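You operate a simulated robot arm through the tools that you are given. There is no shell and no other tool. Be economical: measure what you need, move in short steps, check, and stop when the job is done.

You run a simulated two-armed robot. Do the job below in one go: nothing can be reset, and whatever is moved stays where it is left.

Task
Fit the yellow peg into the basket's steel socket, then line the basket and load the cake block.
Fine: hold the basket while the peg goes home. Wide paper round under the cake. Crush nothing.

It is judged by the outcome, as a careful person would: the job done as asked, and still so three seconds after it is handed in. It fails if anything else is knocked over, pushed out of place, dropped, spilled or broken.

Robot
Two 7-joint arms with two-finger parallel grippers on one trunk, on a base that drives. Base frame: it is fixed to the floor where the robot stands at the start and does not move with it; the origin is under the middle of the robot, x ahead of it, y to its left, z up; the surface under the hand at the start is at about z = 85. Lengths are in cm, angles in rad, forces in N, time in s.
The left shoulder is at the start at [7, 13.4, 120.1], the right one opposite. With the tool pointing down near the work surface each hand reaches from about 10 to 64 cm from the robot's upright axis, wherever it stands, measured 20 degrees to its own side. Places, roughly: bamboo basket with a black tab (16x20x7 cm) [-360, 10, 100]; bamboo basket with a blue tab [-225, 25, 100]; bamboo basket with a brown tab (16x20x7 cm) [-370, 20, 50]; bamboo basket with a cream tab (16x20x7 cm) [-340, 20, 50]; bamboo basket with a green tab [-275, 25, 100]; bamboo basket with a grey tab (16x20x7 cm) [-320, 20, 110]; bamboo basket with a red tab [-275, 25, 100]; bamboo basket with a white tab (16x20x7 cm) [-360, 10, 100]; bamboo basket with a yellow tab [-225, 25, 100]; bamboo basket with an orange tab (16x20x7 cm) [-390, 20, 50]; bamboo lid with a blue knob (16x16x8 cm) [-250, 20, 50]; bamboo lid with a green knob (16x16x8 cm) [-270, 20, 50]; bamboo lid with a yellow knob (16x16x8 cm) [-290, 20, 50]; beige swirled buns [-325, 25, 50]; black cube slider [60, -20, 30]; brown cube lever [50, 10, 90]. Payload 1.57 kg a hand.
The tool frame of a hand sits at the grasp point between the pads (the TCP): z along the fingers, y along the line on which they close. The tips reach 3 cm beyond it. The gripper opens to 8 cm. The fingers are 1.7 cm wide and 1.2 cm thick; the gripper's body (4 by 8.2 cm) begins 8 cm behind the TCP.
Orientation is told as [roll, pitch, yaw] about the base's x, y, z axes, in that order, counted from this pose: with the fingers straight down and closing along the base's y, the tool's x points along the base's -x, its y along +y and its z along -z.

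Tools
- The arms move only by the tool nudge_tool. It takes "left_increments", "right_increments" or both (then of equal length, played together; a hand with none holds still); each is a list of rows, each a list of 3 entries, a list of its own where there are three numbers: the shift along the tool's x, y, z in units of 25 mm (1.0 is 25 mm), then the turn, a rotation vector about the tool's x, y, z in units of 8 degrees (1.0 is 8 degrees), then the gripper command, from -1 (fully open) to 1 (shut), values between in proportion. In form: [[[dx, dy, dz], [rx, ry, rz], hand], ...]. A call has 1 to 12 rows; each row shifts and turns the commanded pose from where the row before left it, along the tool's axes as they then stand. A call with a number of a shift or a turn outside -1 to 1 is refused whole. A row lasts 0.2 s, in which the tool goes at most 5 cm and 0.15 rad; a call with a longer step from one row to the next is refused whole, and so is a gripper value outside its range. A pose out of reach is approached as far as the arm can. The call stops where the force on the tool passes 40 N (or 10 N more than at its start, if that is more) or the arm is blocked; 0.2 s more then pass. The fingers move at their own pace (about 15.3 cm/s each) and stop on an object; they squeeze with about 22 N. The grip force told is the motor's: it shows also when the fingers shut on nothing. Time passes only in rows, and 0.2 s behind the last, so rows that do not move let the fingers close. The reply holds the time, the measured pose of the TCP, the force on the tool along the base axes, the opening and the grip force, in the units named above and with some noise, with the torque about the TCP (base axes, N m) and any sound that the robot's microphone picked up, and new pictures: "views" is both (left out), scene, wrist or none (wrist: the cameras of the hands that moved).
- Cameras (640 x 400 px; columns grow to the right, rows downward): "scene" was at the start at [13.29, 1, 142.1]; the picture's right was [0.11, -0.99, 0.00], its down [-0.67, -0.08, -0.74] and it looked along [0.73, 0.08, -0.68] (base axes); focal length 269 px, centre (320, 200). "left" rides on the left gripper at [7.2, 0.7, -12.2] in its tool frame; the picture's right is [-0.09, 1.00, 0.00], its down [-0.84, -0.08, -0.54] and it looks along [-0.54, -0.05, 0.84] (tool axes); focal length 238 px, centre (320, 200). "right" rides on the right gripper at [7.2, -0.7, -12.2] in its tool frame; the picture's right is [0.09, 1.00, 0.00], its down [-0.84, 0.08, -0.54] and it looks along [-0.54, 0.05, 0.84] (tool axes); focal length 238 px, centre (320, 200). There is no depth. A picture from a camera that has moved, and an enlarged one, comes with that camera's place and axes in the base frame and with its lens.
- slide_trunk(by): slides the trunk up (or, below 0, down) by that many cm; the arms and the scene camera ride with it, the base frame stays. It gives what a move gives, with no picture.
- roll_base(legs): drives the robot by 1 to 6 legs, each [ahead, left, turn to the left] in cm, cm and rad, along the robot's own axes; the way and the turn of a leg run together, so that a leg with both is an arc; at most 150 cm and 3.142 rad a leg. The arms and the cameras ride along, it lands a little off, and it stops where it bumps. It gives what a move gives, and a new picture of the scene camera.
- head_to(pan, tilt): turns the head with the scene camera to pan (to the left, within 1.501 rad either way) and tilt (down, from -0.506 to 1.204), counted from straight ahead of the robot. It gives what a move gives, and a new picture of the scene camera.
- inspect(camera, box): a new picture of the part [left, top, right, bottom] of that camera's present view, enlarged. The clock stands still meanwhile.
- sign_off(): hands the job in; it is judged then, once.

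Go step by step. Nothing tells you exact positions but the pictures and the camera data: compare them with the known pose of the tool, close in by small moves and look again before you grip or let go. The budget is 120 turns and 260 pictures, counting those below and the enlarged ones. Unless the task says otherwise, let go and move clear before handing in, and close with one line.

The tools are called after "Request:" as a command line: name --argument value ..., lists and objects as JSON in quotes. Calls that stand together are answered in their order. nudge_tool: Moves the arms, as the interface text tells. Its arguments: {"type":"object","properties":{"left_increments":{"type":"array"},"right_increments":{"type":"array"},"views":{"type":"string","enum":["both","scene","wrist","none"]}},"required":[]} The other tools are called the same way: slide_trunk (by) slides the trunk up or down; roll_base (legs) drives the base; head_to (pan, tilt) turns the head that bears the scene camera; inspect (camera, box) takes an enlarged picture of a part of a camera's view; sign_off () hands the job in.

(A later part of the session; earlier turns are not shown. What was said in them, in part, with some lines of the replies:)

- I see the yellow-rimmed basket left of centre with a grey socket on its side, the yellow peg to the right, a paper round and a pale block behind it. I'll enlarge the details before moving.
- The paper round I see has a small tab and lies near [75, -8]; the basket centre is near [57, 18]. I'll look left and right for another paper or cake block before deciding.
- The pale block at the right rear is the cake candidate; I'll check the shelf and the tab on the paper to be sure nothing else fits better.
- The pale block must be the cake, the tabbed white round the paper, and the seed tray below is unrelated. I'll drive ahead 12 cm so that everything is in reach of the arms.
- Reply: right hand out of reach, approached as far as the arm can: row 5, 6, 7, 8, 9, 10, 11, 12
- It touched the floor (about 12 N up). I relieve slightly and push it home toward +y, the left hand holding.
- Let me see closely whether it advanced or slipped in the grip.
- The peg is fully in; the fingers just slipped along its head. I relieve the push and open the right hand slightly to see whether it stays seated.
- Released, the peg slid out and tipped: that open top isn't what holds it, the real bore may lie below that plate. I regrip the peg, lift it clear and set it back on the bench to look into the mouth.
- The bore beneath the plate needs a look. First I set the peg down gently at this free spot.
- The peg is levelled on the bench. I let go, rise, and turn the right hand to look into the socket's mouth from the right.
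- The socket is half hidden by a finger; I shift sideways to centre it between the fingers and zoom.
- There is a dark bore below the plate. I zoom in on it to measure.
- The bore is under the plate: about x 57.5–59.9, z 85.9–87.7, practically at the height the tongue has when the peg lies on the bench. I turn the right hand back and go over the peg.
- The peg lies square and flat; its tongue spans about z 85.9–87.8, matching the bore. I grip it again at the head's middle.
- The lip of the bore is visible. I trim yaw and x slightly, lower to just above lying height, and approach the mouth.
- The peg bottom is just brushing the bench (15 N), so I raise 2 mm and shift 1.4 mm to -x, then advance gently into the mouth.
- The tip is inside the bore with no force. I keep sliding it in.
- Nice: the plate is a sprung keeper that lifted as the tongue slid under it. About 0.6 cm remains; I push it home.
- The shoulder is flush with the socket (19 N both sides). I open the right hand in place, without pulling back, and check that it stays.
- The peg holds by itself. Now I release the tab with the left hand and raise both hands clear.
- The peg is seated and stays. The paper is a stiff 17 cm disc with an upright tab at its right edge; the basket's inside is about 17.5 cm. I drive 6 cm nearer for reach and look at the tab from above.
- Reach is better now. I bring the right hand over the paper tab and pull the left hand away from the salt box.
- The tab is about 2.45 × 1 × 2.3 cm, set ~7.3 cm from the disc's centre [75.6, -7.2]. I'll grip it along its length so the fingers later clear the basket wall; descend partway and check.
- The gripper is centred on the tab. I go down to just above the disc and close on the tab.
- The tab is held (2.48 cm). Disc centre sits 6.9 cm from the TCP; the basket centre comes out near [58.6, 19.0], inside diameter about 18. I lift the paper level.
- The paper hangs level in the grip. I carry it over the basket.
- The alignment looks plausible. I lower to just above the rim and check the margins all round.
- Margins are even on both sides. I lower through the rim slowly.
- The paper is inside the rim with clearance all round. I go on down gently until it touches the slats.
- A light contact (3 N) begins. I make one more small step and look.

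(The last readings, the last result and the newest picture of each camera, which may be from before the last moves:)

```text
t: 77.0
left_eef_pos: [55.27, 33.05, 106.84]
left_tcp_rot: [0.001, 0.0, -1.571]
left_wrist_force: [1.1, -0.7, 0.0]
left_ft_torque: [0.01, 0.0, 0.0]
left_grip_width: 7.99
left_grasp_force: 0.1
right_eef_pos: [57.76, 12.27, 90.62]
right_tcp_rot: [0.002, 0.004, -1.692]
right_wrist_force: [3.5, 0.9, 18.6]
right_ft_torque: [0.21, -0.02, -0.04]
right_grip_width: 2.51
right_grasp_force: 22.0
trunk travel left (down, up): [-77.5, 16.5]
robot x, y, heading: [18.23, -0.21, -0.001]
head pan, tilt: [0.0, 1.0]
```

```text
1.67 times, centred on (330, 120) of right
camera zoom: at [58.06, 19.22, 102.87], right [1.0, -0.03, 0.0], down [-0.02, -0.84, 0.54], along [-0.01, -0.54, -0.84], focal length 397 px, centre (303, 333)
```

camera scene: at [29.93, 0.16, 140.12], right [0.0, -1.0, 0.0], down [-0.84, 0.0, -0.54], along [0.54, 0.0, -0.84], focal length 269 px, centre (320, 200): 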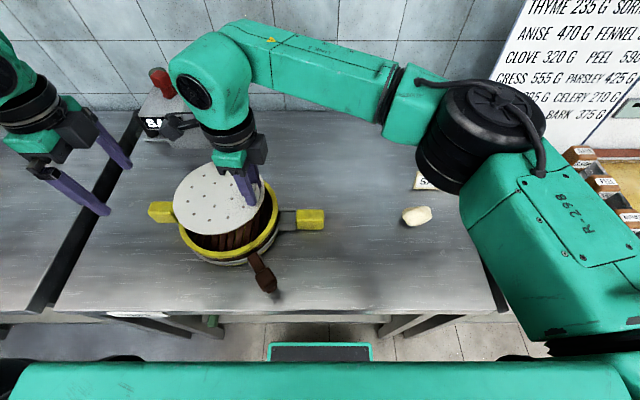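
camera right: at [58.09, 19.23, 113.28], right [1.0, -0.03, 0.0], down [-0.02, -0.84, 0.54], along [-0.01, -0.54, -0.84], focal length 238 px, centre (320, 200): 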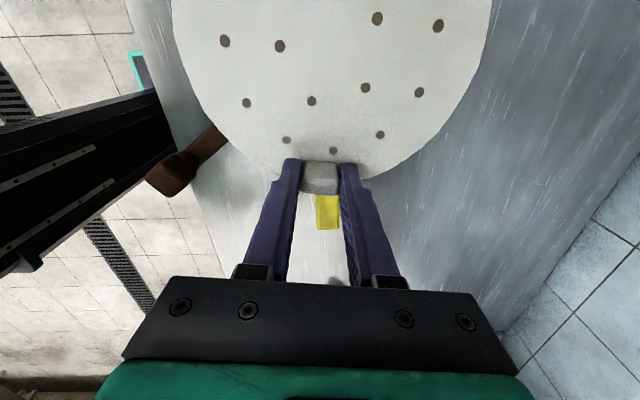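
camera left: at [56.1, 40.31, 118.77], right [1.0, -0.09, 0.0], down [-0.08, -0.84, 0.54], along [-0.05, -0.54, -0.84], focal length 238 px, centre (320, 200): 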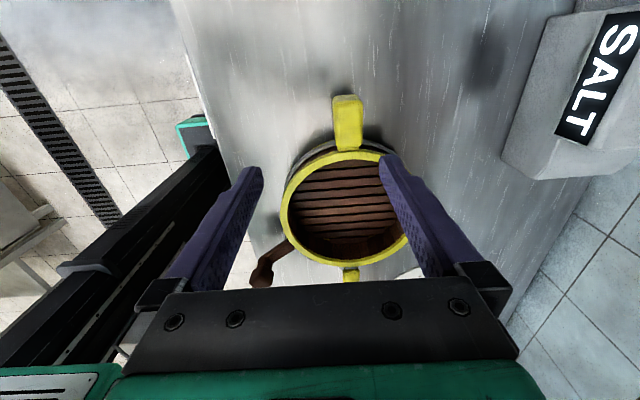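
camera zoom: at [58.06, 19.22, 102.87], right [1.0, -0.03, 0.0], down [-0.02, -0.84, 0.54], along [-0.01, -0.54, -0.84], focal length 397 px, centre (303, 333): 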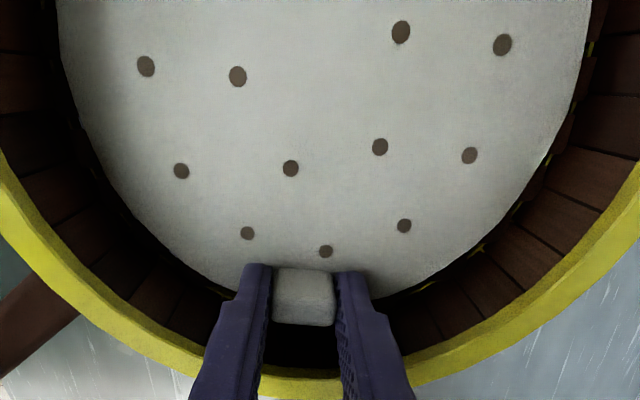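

The paper lies flat on the slats. I ease off, open just enough to free the tab, and lift straight out.

Request:
nudge_tool --right_increments '[[[0, 0, -0.06], [0, 0, 0], 1], [[0, 0, 0], [0, 0, 0], 0.3], [[0, 0, 0], [0, 0, 0], 0.1], [[0, 0, 0], [0, 0, 0], 0.1], [[0, 0, -0.2], [0, 0, 0], 0.1], [[0, 0, -0.5], [0, 0, 0], 0.1], [[0, 0, -0.8], [0, 0, 0], 0.1], [[0, 0, -1], [0, 0, 0], 0.1], [[0, 0, -1], [0, 0, 0], 0.1], [[0, 0, -1], [0, 0, 0], 0.1], [[0, 0, -1], [0, 0, 0], -0.5], [[0, 0, 0], [0, 0, 0], -1]]'

Request:
inspect --camera "scene" --box '[140, 150, 330, 280]'

Request:
inspect --camera "scene" --box '[390, 160, 460, 230]'

```text
t: 79.6
left_eef_pos: [55.33, 33.18, 106.6]
left_tcp_rot: [0.001, 0.0, -1.571]
left_wrist_force: [-0.3, 0.4, 0.8]
left_ft_torque: [-0.02, 0.02, 0.01]
left_grip_width: 7.99
left_grasp_force: 0.1
right_eef_pos: [57.75, 12.21, 104.42]
right_tcp_rot: [-0.001, -0.002, -1.689]
right_wrist_force: [0.6, 0.0, 1.2]
right_ft_torque: [-0.02, -0.01, 0.02]
right_grip_width: 8.0
right_grasp_force: 0.1
trunk travel left (down, up): [-77.5, 16.5]
robot x, y, heading: [18.09, -0.24, 0.001]
head pan, tilt: [0.0, 1.0]
camera scene: at [29.97, 0.07, 140.12], right [0.0, -1.0, 0.0], down [-0.84, 0.0, -0.54], along [0.54, 0.0, -0.84], focal length 269 px, centre (320, 200)
camera right: at [58.15, 19.15, 116.73], right [1.0, -0.03, 0.0], down [-0.02, -0.84, 0.54], along [-0.01, -0.54, -0.84], focal length 238 px, centre (320, 200)
```

scene: 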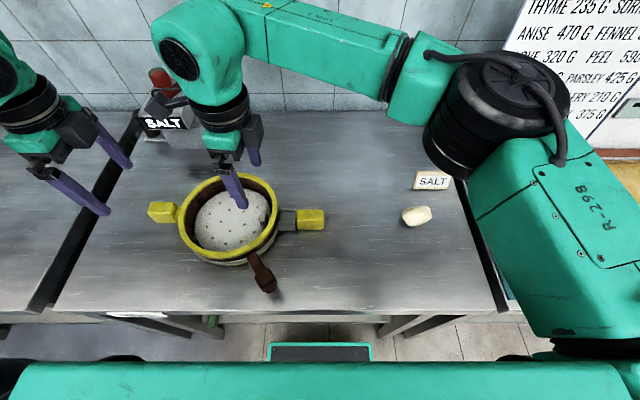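
right: 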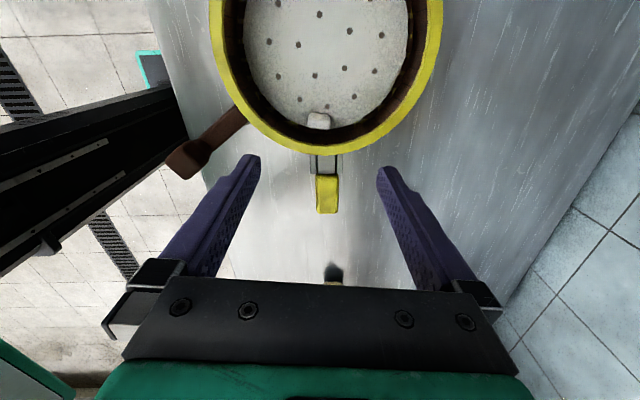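

```text
3.08 times, centred on (235, 215) of scene
camera zoom: at [29.97, 0.07, 140.12], right [0.0, -1.0, 0.0], down [-0.84, 0.0, -0.54], along [0.54, 0.0, -0.84], focal length 827 px, centre (582, 154)
```

zoom: 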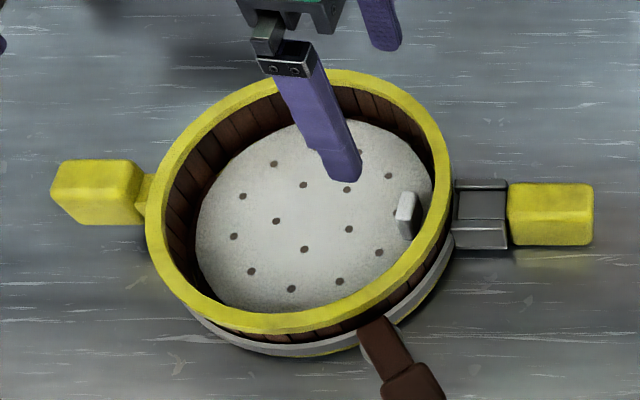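

```text
5.71 times, centred on (425, 195) of scene
camera zoom: at [29.97, 0.07, 140.12], right [0.0, -1.0, 0.0], down [-0.84, 0.0, -0.54], along [0.54, 0.0, -0.84], focal length 1536 px, centre (-280, 229)
```

zoom: 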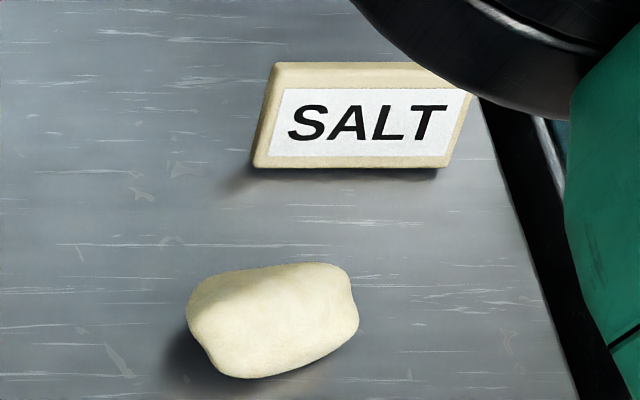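

The paper lies flat in the basket, tab upright. Next the cake block near [60, -22]; I move the right hand toward it and look from above.

Request:
nudge_tool --right_increments '[[[-0.6, 0.1, 0], [0, 0, 0], -1], [[-1, 0.2, 0], [0, 0, 0], -1], [[-1, 0.2, 0], [0, 0, 0], -1], [[-1, 0.2, 0], [0, 0, 0], -1], [[-1, 0.2, 0], [0, 0, 0], -1], [[-1, 0.2, 0], [0, 0, 0], -1], [[-1, 0.2, 0], [0, 0, 0], -1], [[-1, 0.2, 0], [0, 0, 0], -1], [[-1, 0.2, 0], [0, 0, 0], -1], [[-1, 0.2, 0], [0, 0, 0], -1], [[-1, 0.2, 0], [0, 0, 0], -1], [[-0.8, 0.2, 0], [0, 0, 0], -1]]'

Request:
inspect --camera "right" --box '[240, 60, 400, 260]'

```text
t: 82.2
left_eef_pos: [55.41, 32.98, 106.63]
left_tcp_rot: [0.0, -0.001, -1.571]
left_wrist_force: [0.1, 0.6, 0.0]
left_ft_torque: [0.01, -0.01, 0.01]
left_grip_width: 7.99
left_grasp_force: 0.1
right_eef_pos: [60.2, -16.9, 104.38]
right_tcp_rot: [0.001, -0.001, -1.689]
right_wrist_force: [-0.8, -0.2, -1.4]
right_ft_torque: [0.01, 0.04, 0.0]
right_grip_width: 8.02
right_grasp_force: 0.1
trunk travel left (down, up): [-77.5, 16.5]
robot x, y, heading: [17.97, 0.12, 0.001]
head pan, tilt: [0.0, 1.0]
camera scene: at [29.93, -0.04, 140.12], right [0.0, -1.0, 0.0], down [-0.84, 0.0, -0.54], along [0.54, 0.0, -0.84], focal length 269 px, centre (320, 200)
camera right: at [60.48, -9.86, 116.57], right [1.0, -0.03, 0.0], down [-0.02, -0.84, 0.54], along [-0.01, -0.54, -0.84], focal length 238 px, centre (320, 200)
```

scene: 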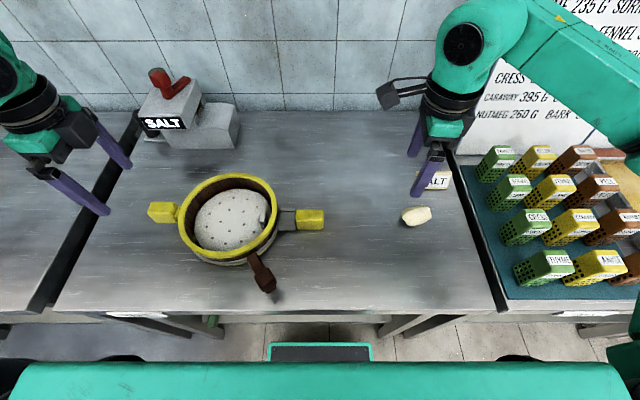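
right: 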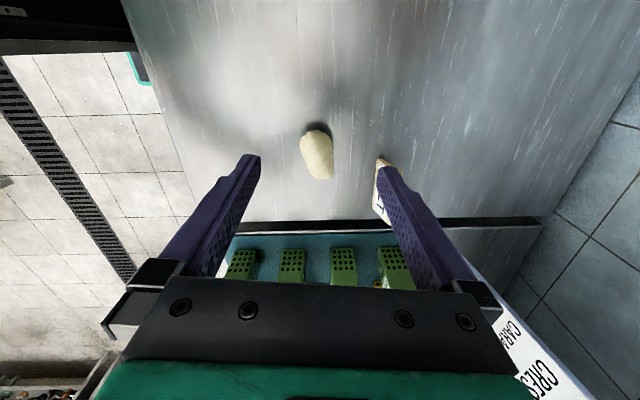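

```text
2.00 times, centred on (320, 160) of right
camera zoom: at [60.48, -9.86, 116.57], right [1.0, -0.03, 0.0], down [-0.02, -0.84, 0.54], along [-0.01, -0.54, -0.84], focal length 477 px, centre (320, 280)
```

zoom: 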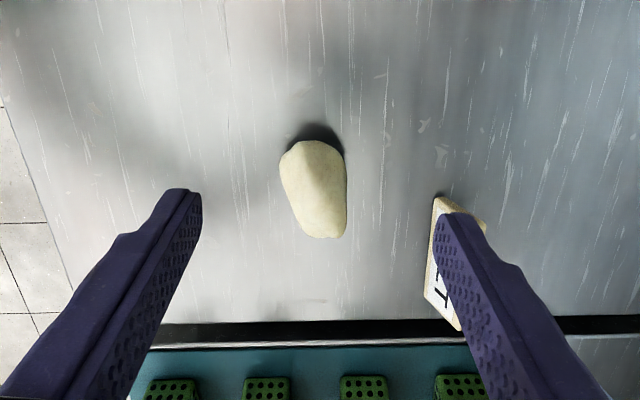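

The block is about 4.3 × 7 × 3.5 cm, centre [59.9, -21.8], turned slightly. I align the hand across its narrow side and come down partway.

Request:
nudge_tool --right_increments '[[[0, 0, 0], [0, 0, -0.97], -1], [[0, 0, 0], [0, 0, -0.96], -1], [[-0.64, -0.14, 0], [0, 0, 0], -1], [[-0.64, -0.14, 0.3], [0, 0, 0], -1], [[-0.64, -0.13, 0.75], [0, 0, 0], -1], [[0, 0, 0.8], [0, 0, 0], -1], [[0, 0, 0.8], [0, 0, 0], -1], [[0, 0, 0.8], [0, 0, 0], -1], [[0, 0, 0.8], [0, 0, 0], -1], [[0, 0, 0], [0, 0, 0], -1]]' --views "none"

Request:
inspect --camera "right" --box '[200, 60, 440, 260]'

Request:
inspect --camera "scene" --box '[380, 150, 470, 240]'

```text
t: 84.4
left_eef_pos: [55.41, 33.23, 106.68]
left_tcp_rot: [0.0, 0.0, -1.571]
left_wrist_force: [-0.1, -0.2, -0.3]
left_ft_torque: [0.03, -0.02, -0.02]
left_grip_width: 8.02
left_grasp_force: 0.0
right_eef_pos: [59.65, -21.76, 93.84]
right_tcp_rot: [0.001, 0.001, -1.422]
right_wrist_force: [-0.5, 0.3, -0.4]
right_ft_torque: [0.0, -0.02, 0.01]
right_grip_width: 8.02
right_grasp_force: 0.1
trunk travel left (down, up): [-77.5, 16.5]
robot x, y, heading: [17.79, 0.37, -0.002]
head pan, tilt: [0.0, 1.0]
```

```text
2.00 times, centred on (320, 160) of right
camera zoom: at [58.05, -14.91, 105.98], right [0.97, 0.24, 0.0], down [0.2, -0.82, 0.54], along [0.13, -0.53, -0.84], focal length 477 px, centre (320, 280)
```

zoom: 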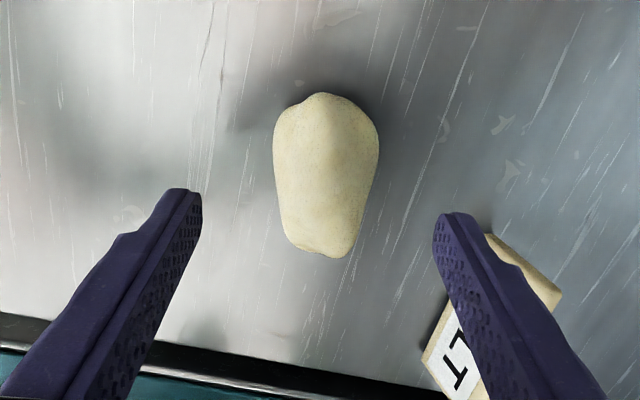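

```text
4.44 times, centred on (425, 195) of scene
camera zoom: at [29.94, 0.06, 140.12], right [0.0, -1.0, 0.0], down [-0.84, 0.0, -0.54], along [0.54, 0.0, -0.84], focal length 1194 px, centre (-147, 222)
```

zoom: 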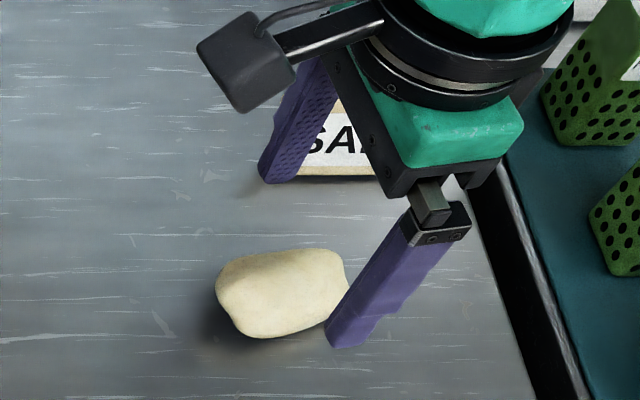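

The block centre is about 0.4 cm further +x,+y; I correct, descend around it and close gently in small stages.

Request:
nudge_tool --right_increments '[[[0.26, 0.14, 0.5], [0, 0, 0], -1], [[0, 0, 0.6], [0, 0, 0], -1], [[0, 0, 0.5], [0, 0, 0], -1], [[0, 0, 0.42], [0, 0, 0], -1], [[0, 0, 0], [0, 0, 0], -0.4], [[0, 0, 0], [0, 0, 0], -0.2], [[0, 0, 0], [0, 0, 0], -0.12], [[0, 0, 0], [0, 0, 0], -0.09], [[0, 0, 0], [0, 0, 0], -0.09]]' --views "none"

Request:
inspect --camera "right" --box '[200, 60, 440, 260]'

```text
t: 86.4
left_eef_pos: [55.27, 33.05, 106.57]
left_tcp_rot: [-0.001, 0.001, -1.571]
left_wrist_force: [0.5, -0.4, 0.8]
left_ft_torque: [-0.02, 0.02, -0.02]
left_grip_width: 8.02
left_grasp_force: 0.0
right_eef_pos: [60.01, -20.9, 88.8]
right_tcp_rot: [0.001, 0.002, -1.42]
right_wrist_force: [-0.5, -1.6, -0.3]
right_ft_torque: [0.02, -0.01, -0.03]
right_grip_width: 4.4
right_grasp_force: 0.3
trunk travel left (down, up): [-77.5, 16.5]
robot x, y, heading: [17.99, 0.1, -0.005]
head pan, tilt: [0.0, 1.0]
```

```text
2.00 times, centred on (320, 160) of right
camera zoom: at [58.41, -14.1, 100.98], right [0.97, 0.24, 0.0], down [0.2, -0.82, 0.54], along [0.13, -0.53, -0.84], focal length 477 px, centre (320, 280)
```

zoom: 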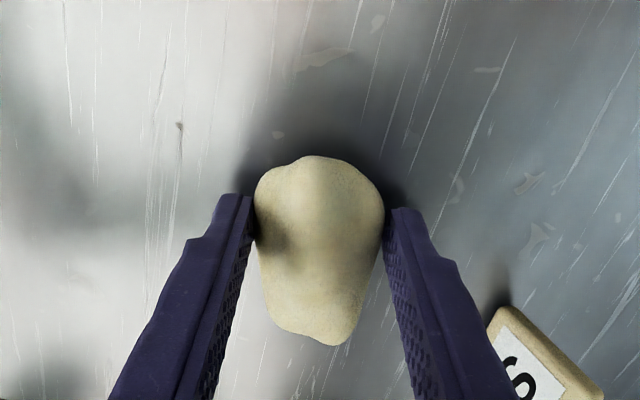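

The fingers almost touch. I close in further small stages, watching the grip force.

Request:
nudge_tool --right_increments '[[[0, 0, 0], [0, 0, 0], -0.07], [[0, 0, 0], [0, 0, 0], -0.05], [[0, 0, 0], [0, 0, 0], -0.03], [[0, 0, 0], [0, 0, 0], -0.03]]' --views "none"

```text
t: 87.4
left_eef_pos: [55.41, 33.06, 106.62]
left_tcp_rot: [0.0, 0.0, -1.571]
left_wrist_force: [0.0, 0.4, 0.0]
left_ft_torque: [0.02, 0.0, -0.01]
left_grip_width: 7.99
left_grasp_force: 0.1
right_eef_pos: [60.06, -20.91, 88.71]
right_tcp_rot: [-0.001, 0.001, -1.421]
right_wrist_force: [0.2, -0.9, -0.3]
right_ft_torque: [0.03, 0.01, 0.0]
right_grip_width: 4.17
right_grasp_force: 0.1
trunk travel left (down, up): [-77.5, 16.5]
robot x, y, heading: [18.09, 0.16, -0.007]
head pan, tilt: [0.0, 1.0]
```

Request:
nudge_tool --right_increments '[[[0, 0, 0], [0, 0, 0], -0.01], [[0, 0, 0], [0, 0, 0], 0.01], [[0, 0, 0], [0, 0, 0], 0.03], [[0, 0, 0], [0, 0, 0], 0.05], [[0, 0, 0], [0, 0, 0], 0.05]]' --views "none"

Request:
inspect --camera "right" --box '[200, 60, 440, 260]'

```text
t: 88.6
left_eef_pos: [55.35, 33.2, 106.64]
left_tcp_rot: [0.002, 0.0, -1.572]
left_wrist_force: [0.6, -1.4, -0.2]
left_ft_torque: [0.01, 0.0, 0.0]
left_grip_width: 7.99
left_grasp_force: 0.0
right_eef_pos: [60.05, -20.94, 88.77]
right_tcp_rot: [-0.001, -0.001, -1.42]
right_wrist_force: [0.2, 0.1, 0.9]
right_ft_torque: [-0.01, 0.01, -0.01]
right_grip_width: 3.95
right_grasp_force: 21.6
trunk travel left (down, up): [-77.5, 16.5]
robot x, y, heading: [17.96, -0.14, -0.005]
head pan, tilt: [0.0, 1.0]
```

```text
2.00 times, centred on (320, 160) of right
camera zoom: at [58.42, -14.1, 100.98], right [0.97, 0.24, 0.0], down [0.2, -0.82, 0.54], along [0.13, -0.53, -0.84], focal length 477 px, centre (320, 280)
```

zoom: 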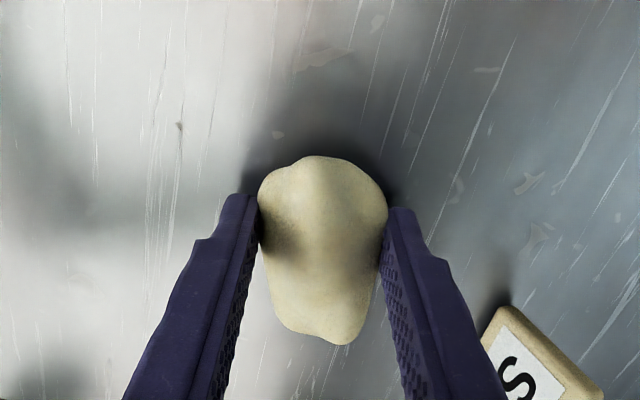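

It's in contact at 3.95 cm with full motor force; I relax the command to just under that width for a softer hold.

Request:
nudge_tool --right_increments '[[[0, 0, 0], [0, 0, 0], 0.03], [[0, 0, 0], [0, 0, 0], 0.025], [[0, 0, 0], [0, 0, 0], 0.025]]' --views "none"

```text
t: 89.4
left_eef_pos: [55.45, 33.14, 106.6]
left_tcp_rot: [0.0, 0.0, -1.571]
left_wrist_force: [0.2, 0.0, 0.6]
left_ft_torque: [-0.03, 0.03, 0.0]
left_grip_width: 7.98
left_grasp_force: 0.0
right_eef_pos: [60.01, -20.98, 88.87]
right_tcp_rot: [0.001, 0.001, -1.421]
right_wrist_force: [0.4, 0.7, 0.3]
right_ft_torque: [0.01, 0.02, 0.02]
right_grip_width: 3.96
right_grasp_force: 15.8
trunk travel left (down, up): [-77.5, 16.5]
robot x, y, heading: [17.87, -0.07, -0.001]
head pan, tilt: [0.0, 1.0]
```

Force follows the command; about 10 N is a good soft hold. I lift with that.

Request:
nudge_tool --right_increments '[[[0, 0, 0], [0, 0, 0], 0.02], [[0, 0, -0.15], [0, 0, 0], 0.02], [[0, 0, -0.4], [0, 0, 0], 0.02], [[0, 0, -0.7], [0, 0, 0], 0.02], [[0, 0, -0.9], [0, 0, 0], 0.02], [[0, 0, -0.9], [0, 0, 0], 0.02], [[0, 0, -0.9], [0, 0, 0], 0.02], [[0, 0, -0.9], [0, 0, 0], 0.02], [[0, 0, 0], [0, 0, 0], 0.02]]' --views "wrist"

```text
t: 91.4
left_eef_pos: [55.39, 33.08, 106.63]
left_tcp_rot: [-0.001, 0.0, -1.571]
left_wrist_force: [0.0, 0.0, -0.5]
left_ft_torque: [0.02, -0.01, 0.0]
left_grip_width: 7.99
left_grasp_force: 0.1
right_eef_pos: [59.95, -21.0, 100.91]
right_tcp_rot: [-0.001, 0.002, -1.421]
right_wrist_force: [0.5, 0.2, 0.0]
right_ft_torque: [0.0, 0.01, -0.02]
right_grip_width: 3.93
right_grasp_force: 0.0
trunk travel left (down, up): [-77.5, 16.5]
robot x, y, heading: [17.92, -0.04, -0.002]
head pan, tilt: [0.0, 1.0]
camera right: at [58.38, -14.21, 113.15], right [0.97, 0.24, 0.0], down [0.2, -0.82, 0.54], along [0.13, -0.53, -0.84], focal length 238 px, centre (320, 200)
```

right: 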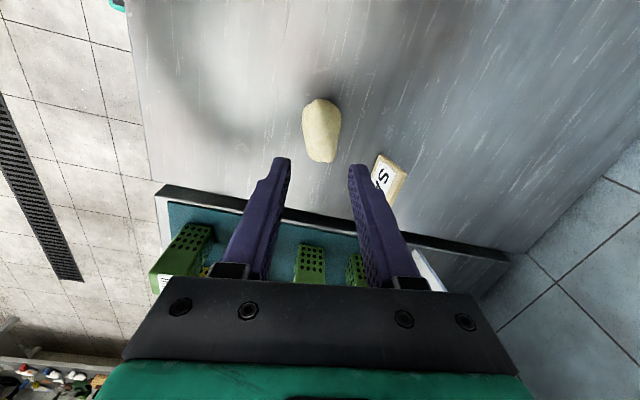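

The soft hold slipped and the block stayed on the bench, undisturbed. I reopen, look again and take it at its middle with a firmer but still limited grip.

Request:
nudge_tool --right_increments '[[[0, 0, 0], [0, 0, 0], -1], [[0, 0, 0.8], [0, 0, 0], -1], [[0, 0, 0.8], [0, 0, 0], -1], [[0, 0, 0.8], [0, 0, 0], -1], [[0, 0, 0.6], [0, 0, 0], -1], [[0, 0, 0], [0, 0, 0], -1]]' --views "none"

Request:
inspect --camera "right" --box '[200, 60, 440, 260]'

Request:
inspect --camera "scene" --box '[380, 160, 460, 240]'

```text
t: 92.8
left_eef_pos: [55.48, 33.08, 106.62]
left_tcp_rot: [0.0, 0.001, -1.57]
left_wrist_force: [0.6, -0.3, 0.7]
left_ft_torque: [-0.01, -0.01, 0.03]
left_grip_width: 7.96
left_grasp_force: 0.1
right_eef_pos: [60.09, -20.92, 93.31]
right_tcp_rot: [0.001, -0.001, -1.42]
right_wrist_force: [-1.2, 0.2, -0.2]
right_ft_torque: [0.01, -0.02, 0.02]
right_grip_width: 7.99
right_grasp_force: 0.0
trunk travel left (down, up): [-77.5, 16.5]
robot x, y, heading: [18.08, 0.06, -0.002]
head pan, tilt: [0.0, 1.0]
```

```text
2.00 times, centred on (320, 160) of right
camera zoom: at [58.4, -14.12, 105.5], right [0.97, 0.24, 0.0], down [0.2, -0.82, 0.54], along [0.13, -0.53, -0.84], focal length 477 px, centre (320, 280)
```

zoom: 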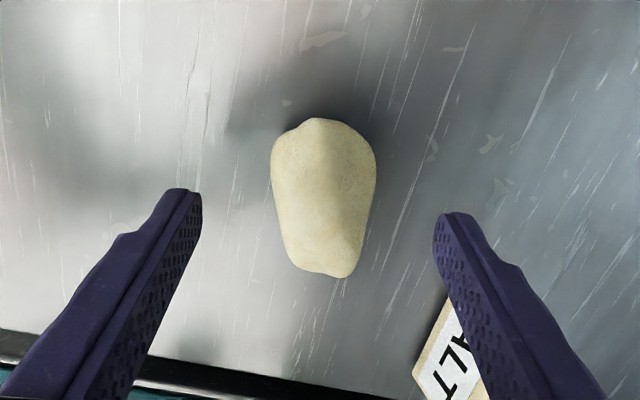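

```text
5.00 times, centred on (420, 200) of scene
camera zoom: at [29.94, 0.06, 140.12], right [0.0, -1.0, 0.0], down [-0.84, 0.0, -0.54], along [0.54, 0.0, -0.84], focal length 1344 px, centre (-180, 200)
```

zoom: 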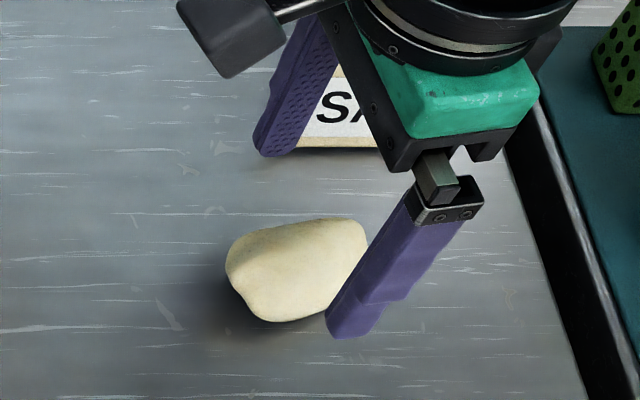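

Request:
nudge_tool --right_increments '[[[-0.18, 0.08, 0.5], [0, 0, 0], -1], [[0, 0, 0.6], [0, 0, 0], -1], [[0, 0, 0.5], [0, 0, 0], -1], [[0, 0, 0.36], [0, 0, 0], -1], [[0, 0, 0], [0, 0, 0], -0.3], [[0, 0, 0], [0, 0, 0], -0.05], [[0, 0, 0], [0, 0, 0], 0.0], [[0, 0, 0], [0, 0, 0], 0.03], [[0, 0, 0], [0, 0, 0], 0.05], [[0, 0, 0], [0, 0, 0], 0.05]]' --views "none"

```text
t: 95.0
left_eef_pos: [55.46, 33.17, 106.57]
left_tcp_rot: [-0.002, 0.0, -1.571]
left_wrist_force: [0.4, 0.2, 0.2]
left_ft_torque: [0.04, 0.01, 0.02]
left_grip_width: 8.0
left_grasp_force: 0.1
right_eef_pos: [60.34, -21.41, 88.44]
right_tcp_rot: [0.001, -0.001, -1.419]
right_wrist_force: [0.6, 0.1, 0.2]
right_ft_torque: [-0.02, 0.03, 0.02]
right_grip_width: 3.94
right_grasp_force: 21.4
trunk travel left (down, up): [-77.5, 16.5]
robot x, y, heading: [17.77, -0.65, -0.005]
head pan, tilt: [0.0, 1.0]
```

Contact again at 3.94. I hold at about 16 N and test-lift 1 cm.

Request:
nudge_tool --right_increments '[[[0, 0, 0], [0, 0, 0], 0.032], [[0, 0, 0], [0, 0, 0], 0.032], [[0, 0, -0.1], [0, 0, 0], 0.032], [[0, 0, -0.15], [0, 0, 0], 0.032], [[0, 0, -0.15], [0, 0, 0], 0.032], [[0, 0, 0], [0, 0, 0], 0.032]]' --views "none"

Request:
inspect --camera "scene" --box '[380, 160, 460, 240]'

```text
t: 96.4
left_eef_pos: [55.45, 33.12, 106.57]
left_tcp_rot: [-0.002, -0.001, -1.572]
left_wrist_force: [-0.7, 0.2, 0.0]
left_ft_torque: [-0.02, 0.02, 0.02]
left_grip_width: 8.03
left_grasp_force: 0.0
right_eef_pos: [60.26, -21.44, 89.52]
right_tcp_rot: [0.001, 0.0, -1.42]
right_wrist_force: [-1.2, 0.2, -1.4]
right_ft_torque: [-0.02, 0.0, 0.05]
right_grip_width: 3.96
right_grasp_force: 0.2
trunk travel left (down, up): [-77.5, 16.5]
robot x, y, heading: [17.71, -0.18, -0.004]
head pan, tilt: [0.0, 1.0]
```

```text
5.00 times, centred on (420, 200) of scene
camera zoom: at [29.96, 0.05, 140.12], right [0.0, -1.0, 0.0], down [-0.84, 0.0, -0.54], along [0.54, 0.0, -0.84], focal length 1344 px, centre (-180, 200)
```

zoom: 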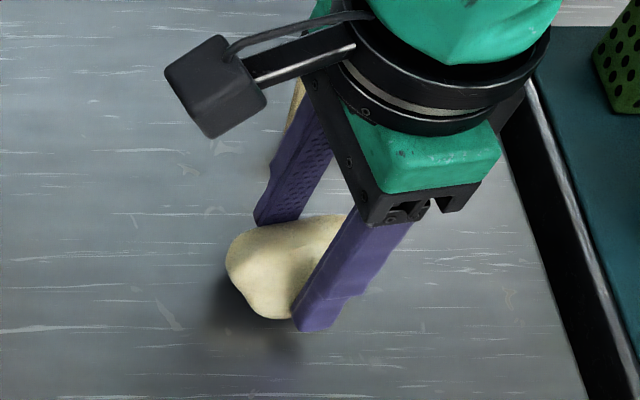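

The fingers' real opening runs ~0.06 cm above the command, so that hold carried no force. I go back down and use a slightly tighter command.

Request:
nudge_tool --right_increments '[[[0, 0, 0], [0, 0, 0], -0.15], [[0, 0, 0.2], [0, 0, 0], -0.15], [[0, 0, 0.2], [0, 0, 0], -0.15], [[0, 0, 0.02], [0, 0, 0], -0.05], [[0, 0, 0], [0, 0, 0], 0.02], [[0, 0, 0], [0, 0, 0], 0.045], [[0, 0, 0], [0, 0, 0], 0.045], [[0, 0, 0], [0, 0, 0], 0.045]]' --views "none"

```text
t: 98.2
left_eef_pos: [55.46, 33.12, 106.61]
left_tcp_rot: [0.001, 0.001, -1.571]
left_wrist_force: [0.1, -0.4, 0.3]
left_ft_torque: [0.01, 0.0, 0.0]
left_grip_width: 8.01
left_grasp_force: 0.0
right_eef_pos: [60.43, -21.48, 88.44]
right_tcp_rot: [-0.001, 0.001, -1.42]
right_wrist_force: [-0.5, 0.9, 0.3]
right_ft_torque: [0.0, 0.01, -0.01]
right_grip_width: 3.98
right_grasp_force: 21.5
trunk travel left (down, up): [-77.5, 16.5]
robot x, y, heading: [17.86, -0.14, 0.0]
head pan, tilt: [0.0, 1.0]
```

Request:
nudge_tool --right_increments '[[[0, 0, 0], [0, 0, 0], 0.045], [[0, 0, -0.1], [0, 0, 0], 0.045], [[0, 0, -0.15], [0, 0, 0], 0.045], [[0, 0, -0.2], [0, 0, 0], 0.045], [[0, 0, 0], [0, 0, 0], 0.045]]' --views "none"

Request:
inspect --camera "scene" --box '[380, 160, 460, 240]'

Request:
inspect --camera "right" --box '[200, 60, 440, 260]'

```text
t: 99.4
left_eef_pos: [55.45, 33.12, 106.66]
left_tcp_rot: [-0.002, 0.0, -1.57]
left_wrist_force: [-0.3, -0.3, 0.5]
left_ft_torque: [0.01, 0.01, -0.02]
left_grip_width: 7.98
left_grasp_force: 0.0
right_eef_pos: [60.35, -21.5, 89.51]
right_tcp_rot: [-0.002, 0.001, -1.421]
right_wrist_force: [-0.2, -0.9, -1.0]
right_ft_torque: [-0.01, 0.03, -0.01]
right_grip_width: 3.95
right_grasp_force: 22.0
trunk travel left (down, up): [-77.5, 16.5]
robot x, y, heading: [17.74, -0.05, -0.002]
head pan, tilt: [0.0, 1.0]
```

```text
5.00 times, centred on (420, 200) of scene
camera zoom: at [29.97, 0.05, 140.12], right [0.0, -1.0, 0.0], down [-0.84, 0.0, -0.54], along [0.54, 0.0, -0.84], focal length 1344 px, centre (-180, 200)
```

zoom: 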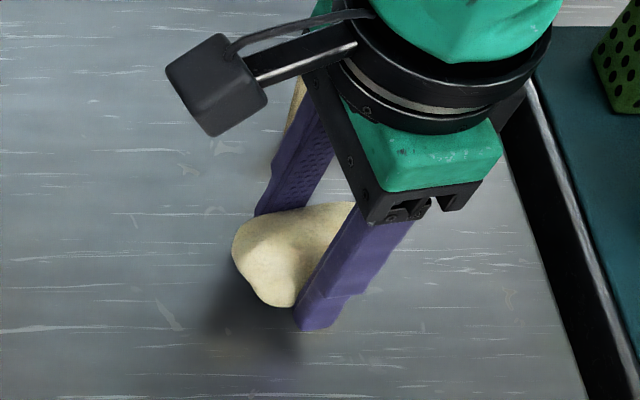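

```text
2.00 times, centred on (320, 160) of right
camera zoom: at [58.75, -14.63, 101.75], right [0.97, 0.24, 0.0], down [0.2, -0.82, 0.54], along [0.13, -0.53, -0.84], focal length 477 px, centre (320, 280)
```

zoom: 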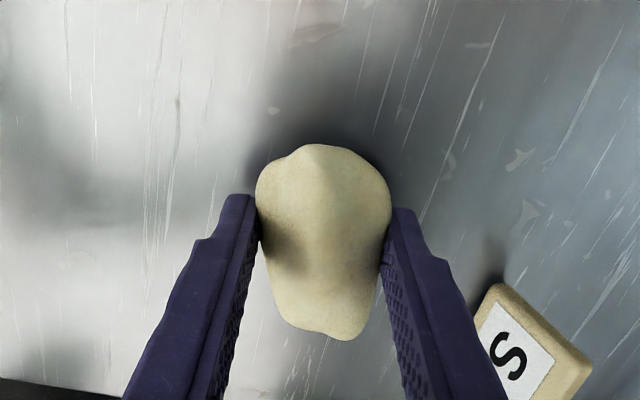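

It is held firmly and looks undamaged. I lift it well clear and move the left hand out of the way.

Request:
nudge_tool --left_increments '[[[0.7, 0, 0], [0, 0, 0], -1], [[0.7, 0, 0], [0, 0, 0], -1], [[0.7, 0, 0], [0, 0, 0], -1], [[0.7, 0, 0], [0, 0, 0], -1], [[0.7, 0, 0], [0, 0, 0], -1], [[0.6, 0, 0], [0, 0, 0], -1], [[0, 0, 0], [0, 0, 0], -1], [[0, 0, 0], [0, 0, 0], -1], [[0, 0, 0], [0, 0, 0], -1], [[0, 0, 0], [0, 0, 0], -1], [[0, 0, 0], [0, 0, 0], -1], [[0, 0, 0], [0, 0, 0], -1]]' --right_increments '[[[0, 0, -0.4], [0, 0, 0], 0.045], [[0, 0, -0.7], [0, 0, 0], 0.045], [[0, 0, -0.7], [0, 0, 0], 0.045], [[0, 0, -0.7], [0, 0, 0], 0.045], [[0, 0, -0.7], [0, 0, 0], 0.045], [[0, 0, -0.7], [0, 0, 0], 0.045], [[0, 0, -0.6], [0, 0, 0], 0.045], [[0.4, 0.05, 0], [0, 0, 0], 0.045], [[0.7, 0.08, 0], [0, 0, 0], 0.045], [[0.8, 0.09, 0], [0, 0, 0], 0.045], [[0.8, 0.09, 0], [0, 0, 0], 0.045], [[0.8, 0.09, 0], [0, 0, 0], 0.045]]' --views "scene"

```text
t: 102.0
left_eef_pos: [55.57, 43.46, 106.61]
left_tcp_rot: [0.001, -0.002, -1.571]
left_wrist_force: [0.2, 0.0, 0.6]
left_ft_torque: [-0.01, -0.02, 0.03]
left_grip_width: 8.03
left_grasp_force: 0.0
right_eef_pos: [59.96, -12.51, 100.69]
right_tcp_rot: [0.001, -0.001, -1.423]
right_wrist_force: [0.1, -0.9, -1.5]
right_ft_torque: [0.03, 0.01, 0.02]
right_grip_width: 3.95
right_grasp_force: 21.7
trunk travel left (down, up): [-77.5, 16.5]
robot x, y, heading: [18.19, 0.09, -0.001]
head pan, tilt: [0.0, 1.0]
camera scene: at [30.0, 0.17, 140.11], right [0.0, -1.0, 0.0], down [-0.84, 0.0, -0.54], along [0.54, 0.0, -0.84], focal length 269 px, centre (320, 200)
```

scene: 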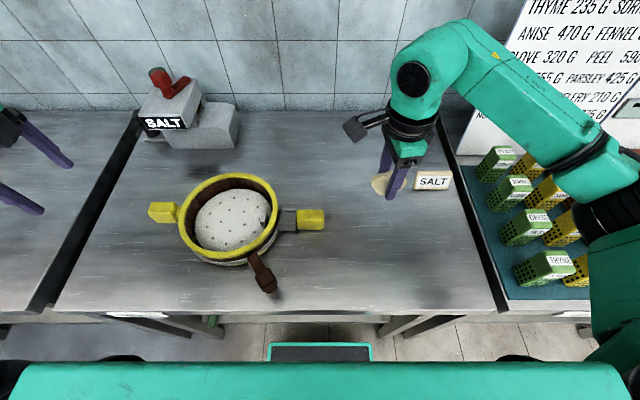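

The cake is held steady. I carry it over the basket.

Request:
nudge_tool --right_increments '[[[0.9, 0.11, 0], [0, 0, 0], 0.045], [[0.97, 0.11, 0], [0, 0, 0], 0.045], [[0.97, 0.11, 0], [0, 0, 0], 0.045], [[0.97, 0.11, 0], [0, 0, 0], 0.045], [[0.97, 0.11, 0], [0, 0, 0], 0.045], [[0.97, 0.11, 0], [0, 0, 0], 0.045], [[0.97, 0.11, 0], [0, 0, 0], 0.045], [[0.97, 0.11, 0], [0, 0, 0], 0.045], [[0.97, 0.11, 0], [0, 0, 0], 0.045], [[0.97, 0.11, 0], [0, 0, 0], 0.045], [[0.9, 0.1, 0], [0, 0, 0], 0.045], [[0.7, 0.08, 0], [0, 0, 0], 0.045]]' --views "none"

Request:
nudge_tool --right_increments '[[[0.5, 0.06, 0], [0, 0, 0], 0.045], [[0.45, 0.06, 0], [0, 0, 0], 0.045], [[0, 0, 0], [0, 0, 0], 0.045]]'

```text
t: 104.6
left_eef_pos: [55.46, 43.57, 106.36]
left_tcp_rot: [0.001, -0.002, -1.57]
left_wrist_force: [-0.5, -0.9, 0.7]
left_ft_torque: [-0.02, 0.0, -0.01]
left_grip_width: 7.99
left_grasp_force: 0.0
right_eef_pos: [58.89, 15.9, 100.83]
right_tcp_rot: [0.0, 0.0, -1.42]
right_wrist_force: [0.2, -0.1, -0.8]
right_ft_torque: [0.02, 0.01, -0.01]
right_grip_width: 3.95
right_grasp_force: 21.9
trunk travel left (down, up): [-77.5, 16.5]
robot x, y, heading: [18.1, 0.17, 0.0]
head pan, tilt: [0.0, 1.0]
```

```text
t: 105.4
left_eef_pos: [55.47, 43.53, 106.6]
left_tcp_rot: [0.0, 0.0, -1.571]
left_wrist_force: [0.3, -0.1, -0.1]
left_ft_torque: [-0.01, 0.02, 0.01]
left_grip_width: 7.98
left_grasp_force: 0.2
right_eef_pos: [58.95, 18.1, 100.88]
right_tcp_rot: [0.0, 0.0, -1.421]
right_wrist_force: [0.2, -1.6, -0.6]
right_ft_torque: [-0.01, -0.01, -0.01]
right_grip_width: 3.93
right_grasp_force: 22.3
trunk travel left (down, up): [-77.5, 16.5]
robot x, y, heading: [18.11, 0.28, -0.002]
head pan, tilt: [0.0, 1.0]
camera scene: at [29.99, -0.01, 140.12], right [0.0, -1.0, 0.0], down [-0.84, 0.0, -0.54], along [0.54, 0.0, -0.84], focal length 269 px, centre (320, 200)
camera right: at [57.31, 24.88, 113.15], right [0.97, 0.24, 0.0], down [0.2, -0.82, 0.54], along [0.13, -0.53, -0.84], focal length 238 px, centre (320, 200)
```

scene: 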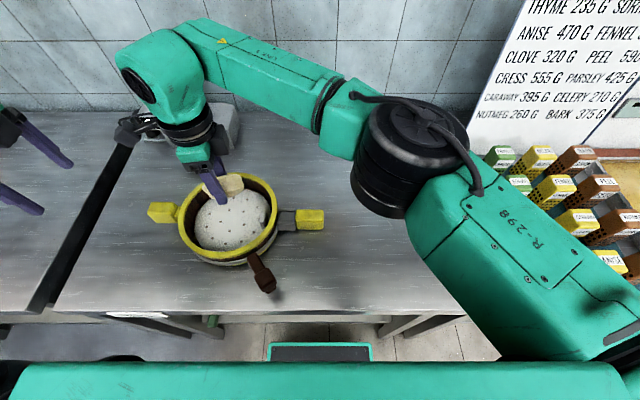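
right: 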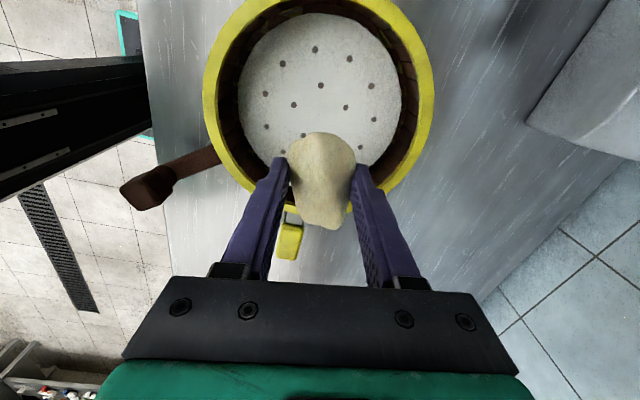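

A bit more +y to centre, then down into the basket to just above the paper.

Request:
nudge_tool --right_increments '[[[0.6, 0, 0], [0, 0, 0], 0.045], [[0, 0, 0.5], [0, 0, 0], 0.045], [[0, 0, 0.6], [0, 0, 0], 0.045], [[0, 0, 0.6], [0, 0, 0], 0.045], [[0, 0, 0.6], [0, 0, 0], 0.045], [[0, 0, 0.5], [0, 0, 0], 0.045], [[0, 0, 0.4], [0, 0, 0], 0.045], [[0, 0, 0.3], [0, 0, 0], 0.045], [[0, 0, 0.2], [0, 0, 0], 0.045], [[0, 0, 0], [0, 0, 0], 0.045]]' --views "wrist"

Request:
inspect --camera "scene" --box '[140, 140, 330, 280]'

```text
t: 107.6
left_eef_pos: [55.54, 43.44, 106.61]
left_tcp_rot: [0.0, 0.0, -1.571]
left_wrist_force: [0.3, -0.6, 0.4]
left_ft_torque: [-0.03, 0.03, 0.01]
left_grip_width: 7.99
left_grasp_force: 0.2
right_eef_pos: [58.81, 18.27, 91.41]
right_tcp_rot: [0.0, -0.001, -1.419]
right_wrist_force: [0.2, -0.2, -1.0]
right_ft_torque: [-0.02, 0.03, -0.02]
right_grip_width: 3.92
right_grasp_force: 22.3
right hand out of reach, approached as far as the arm can: row 1, 8
trunk travel left (down, up): [-77.5, 16.5]
robot x, y, heading: [17.92, 0.17, -0.002]
head pan, tilt: [0.0, 1.0]
camera right: at [57.27, 25.11, 103.7], right [0.97, 0.24, 0.0], down [0.2, -0.82, 0.54], along [0.13, -0.53, -0.84], focal length 238 px, centre (320, 200)
```

right: 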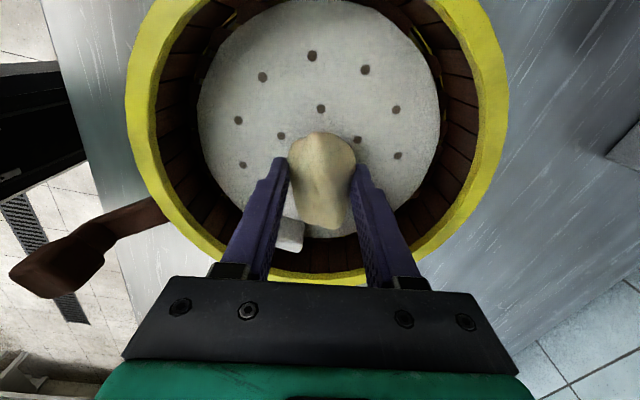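

```text
2.86 times, centred on (235, 210) of scene
camera zoom: at [29.96, 0.08, 140.12], right [0.0, -1.0, 0.0], down [-0.84, 0.0, -0.54], along [0.54, 0.0, -0.84], focal length 768 px, centre (563, 171)
```

zoom: 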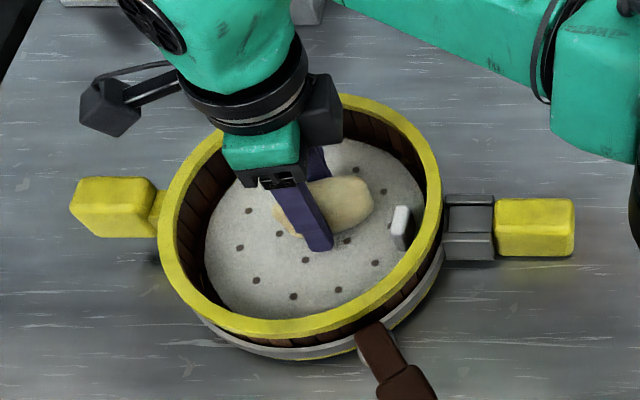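

It's inside, clear of the tab and walls. I lower the last bit until it touches the paper.

Request:
nudge_tool --right_increments '[[[0, 0, 0.07], [0, 0, 0], 0.045], [[0, 0, 0.07], [0, 0, 0], 0.045], [[0, 0, 0.05], [0, 0, 0], 0.045], [[0, 0, 0], [0, 0, 0], 0.045]]' --views "none"

```text
t: 108.6
left_eef_pos: [55.52, 43.42, 106.55]
left_tcp_rot: [0.0, -0.002, -1.571]
left_wrist_force: [0.0, -0.5, -0.1]
left_ft_torque: [0.01, 0.02, 0.01]
left_grip_width: 8.01
left_grasp_force: 0.1
right_eef_pos: [58.95, 18.25, 91.19]
right_tcp_rot: [0.001, 0.004, -1.421]
right_wrist_force: [0.2, 0.5, -0.8]
right_ft_torque: [0.02, 0.03, 0.0]
right_grip_width: 3.92
right_grasp_force: 21.6
trunk travel left (down, up): [-77.5, 16.5]
robot x, y, heading: [18.15, 0.01, -0.005]
head pan, tilt: [0.0, 1.0]
```

Request:
nudge_tool --right_increments '[[[0, 0, 0.07], [0, 0, 0], 0.045], [[0, 0, 0.07], [0, 0, 0], 0.045], [[0, 0, 0], [0, 0, 0], 0.045], [[0, 0, 0], [0, 0, 0], 0.045]]' --views "none"

Request:
inspect --camera "scene" --box '[190, 160, 290, 240]'

```text
t: 109.6
left_eef_pos: [55.56, 43.42, 106.59]
left_tcp_rot: [-0.002, 0.0, -1.571]
left_wrist_force: [-0.3, 0.5, -0.3]
left_ft_torque: [0.01, -0.03, -0.02]
left_grip_width: 7.98
left_grasp_force: 0.1
right_eef_pos: [58.82, 18.37, 90.74]
right_tcp_rot: [0.001, 0.002, -1.421]
right_wrist_force: [-0.5, -0.8, -0.2]
right_ft_torque: [-0.03, 0.02, -0.02]
right_grip_width: 3.96
right_grasp_force: 21.8
trunk travel left (down, up): [-77.5, 16.5]
robot x, y, heading: [18.0, -0.01, -0.001]
head pan, tilt: [0.0, 1.0]
```

```text
5.00 times, centred on (240, 200) of scene
camera zoom: at [29.97, 0.08, 140.12], right [0.0, -1.0, 0.0], down [-0.84, 0.0, -0.54], along [0.54, 0.0, -0.84], focal length 1344 px, centre (720, 200)
```

zoom: 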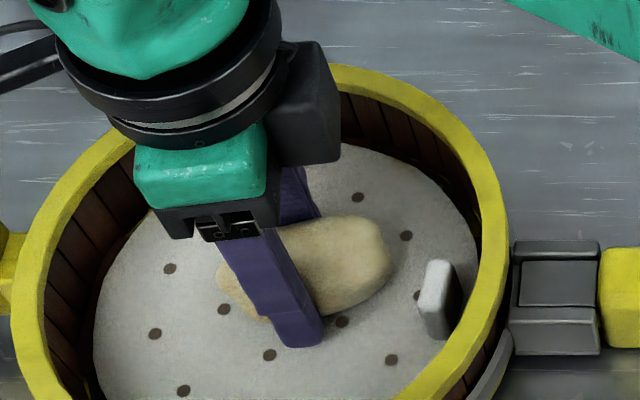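

Almost touching; two more tiny steps.

Request:
nudge_tool --right_increments '[[[0, 0, 0.04], [0, 0, 0], 0.045], [[0, 0, 0.03], [0, 0, 0], 0.045], [[0, 0, 0], [0, 0, 0], 0.045]]' --views "none"

```text
t: 110.4
left_eef_pos: [55.49, 43.46, 106.64]
left_tcp_rot: [0.002, 0.001, -1.571]
left_wrist_force: [-0.8, 0.7, 1.1]
left_ft_torque: [-0.02, -0.02, -0.01]
left_grip_width: 8.03
left_grasp_force: 0.1
right_eef_pos: [58.8, 18.14, 90.59]
right_tcp_rot: [0.003, 0.001, -1.42]
right_wrist_force: [2.5, -0.1, 8.5]
right_ft_torque: [-0.12, -0.04, 0.02]
right_grip_width: 3.93
right_grasp_force: 21.6
trunk travel left (down, up): [-77.5, 16.5]
robot x, y, heading: [18.22, 0.06, -0.005]
head pan, tilt: [0.0, 1.0]
```

It rests on the paper. I ease off, open gently and lift straight out.

Request:
nudge_tool --right_increments '[[[0, 0, -0.03], [0, 0, 0], 0.045], [[0, 0, 0], [0, 0, 0], 0.0], [[0, 0, 0], [0, 0, 0], -0.15], [[0, 0, 0], [0, 0, 0], -0.4], [[0, 0, 0], [0, 0, 0], -0.4], [[0, 0, -0.3], [0, 0, 0], -0.4], [[0, 0, -0.6], [0, 0, 0], -0.4], [[0, 0, -0.9], [0, 0, 0], -0.4], [[0, 0, -0.9], [0, 0, 0], -0.4], [[0, 0, -0.9], [0, 0, 0], -0.4], [[0, 0, -0.9], [0, 0, 0], -0.4], [[0, 0, -0.9], [0, 0, 0], -0.4]]' --views "wrist"

Request:
nudge_tool --right_increments '[[[-0.9, 0, 0], [0, 0, 0], -0.4], [[-1, 0, 0], [0, 0, 0], -0.4], [[-1, 0, 0], [0, 0, 0], -0.4], [[-1, 0, 0], [0, 0, 0], -0.4], [[-1, 0, 0], [0, 0, 0], -0.4], [[-1, 0, 0], [0, 0, 0], -0.4], [[-1, 0, 0], [0, 0, 0], -0.4], [[-1, 0, 0], [0, 0, 0], -0.4], [[-1, 0, 0], [0, 0, 0], -0.4], [[0, 0, 0], [0, 0, 0], -0.4]]' --views "scene"

Request:
inspect --camera "scene" --box '[140, 140, 330, 280]'

```text
t: 113.0
left_eef_pos: [55.35, 43.48, 106.58]
left_tcp_rot: [0.0, -0.002, -1.571]
left_wrist_force: [-0.2, 0.3, -0.2]
left_ft_torque: [0.0, 0.01, 0.0]
left_grip_width: 8.0
left_grasp_force: 0.0
right_eef_pos: [58.81, 18.27, 104.24]
right_tcp_rot: [0.0, 0.0, -1.421]
right_wrist_force: [-0.1, -0.5, 0.0]
right_ft_torque: [0.05, 0.01, 0.01]
right_grip_width: 5.6
right_grasp_force: 0.2
trunk travel left (down, up): [-77.5, 16.5]
robot x, y, heading: [17.64, 0.05, -0.005]
head pan, tilt: [0.0, 1.0]
camera right: at [57.27, 25.04, 116.49], right [0.97, 0.24, 0.0], down [0.2, -0.82, 0.54], along [0.13, -0.53, -0.84], focal length 238 px, centre (320, 200)
```

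right: 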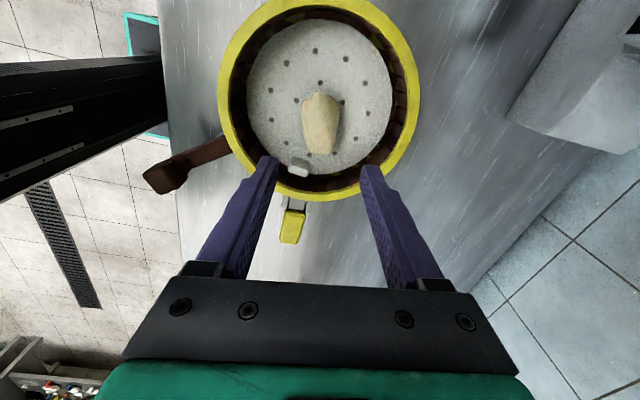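

```text
t: 115.2
left_eef_pos: [55.47, 43.48, 106.61]
left_tcp_rot: [0.0, -0.002, -1.57]
left_wrist_force: [0.1, 0.0, -0.3]
left_ft_torque: [0.0, 0.0, -0.01]
left_grip_width: 8.0
left_grasp_force: 0.0
right_eef_pos: [62.08, -3.87, 104.12]
right_tcp_rot: [0.001, 0.001, -1.422]
right_wrist_force: [0.5, 0.4, -0.1]
right_ft_torque: [-0.02, -0.01, -0.03]
right_grip_width: 5.58
right_grasp_force: 0.1
trunk travel left (down, up): [-77.5, 16.5]
robot x, y, heading: [18.16, -0.0, 0.001]
head pan, tilt: [0.0, 1.0]
camera scene: at [29.95, 0.12, 140.12], right [0.0, -1.0, 0.0], down [-0.84, 0.0, -0.54], along [0.54, 0.0, -0.84], focal length 269 px, centre (320, 200)
```

scene: 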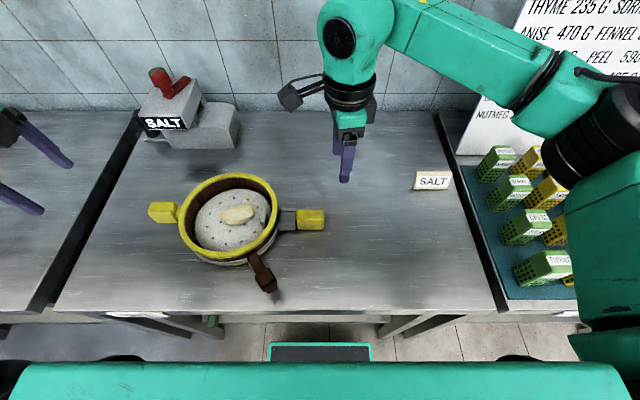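

```text
2.86 times, centred on (235, 210) of scene
camera zoom: at [29.95, 0.12, 140.12], right [0.0, -1.0, 0.0], down [-0.84, 0.0, -0.54], along [0.54, 0.0, -0.84], focal length 768 px, centre (563, 171)
```

zoom: 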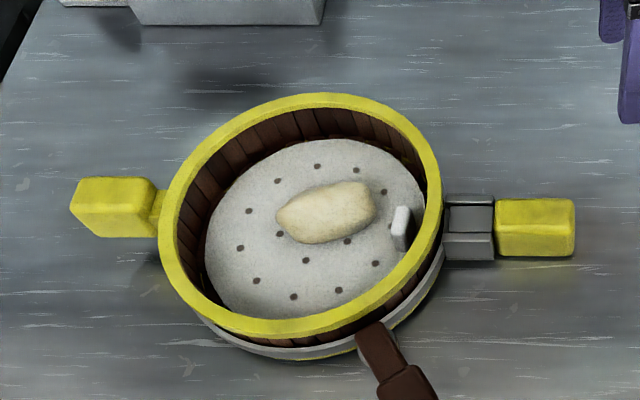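

The cake sits on the paper round in the basket. One last close check of the peg in its socket.

Request:
inspect --camera "scene" --box '[265, 195, 335, 245]'

```text
8.00 times, centred on (300, 220) of scene
camera zoom: at [29.95, 0.12, 140.12], right [0.0, -1.0, 0.0], down [-0.84, 0.0, -0.54], along [0.54, 0.0, -0.84], focal length 2150 px, centre (480, 40)
```

zoom: 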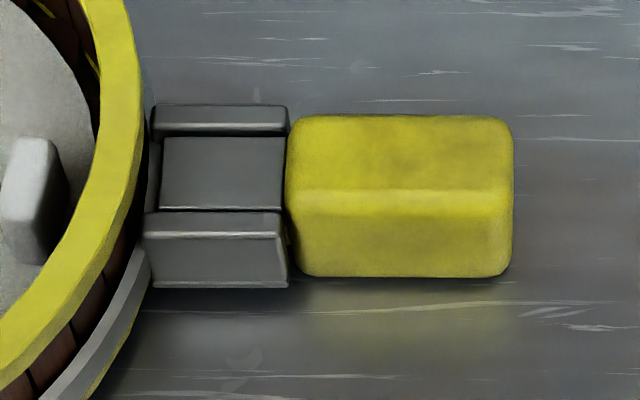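

The peg is flush and level in the socket, the paper lies flat with the cake on it, and both hands are clear. I'm handing the job in.

Request:
sign_off

```text
The job is handed in.
```

The yellow peg is home in the basket's steel socket, the wide paper round lies flat in the basket, and the cake block sits on it looking undamaged. The job is handed in.
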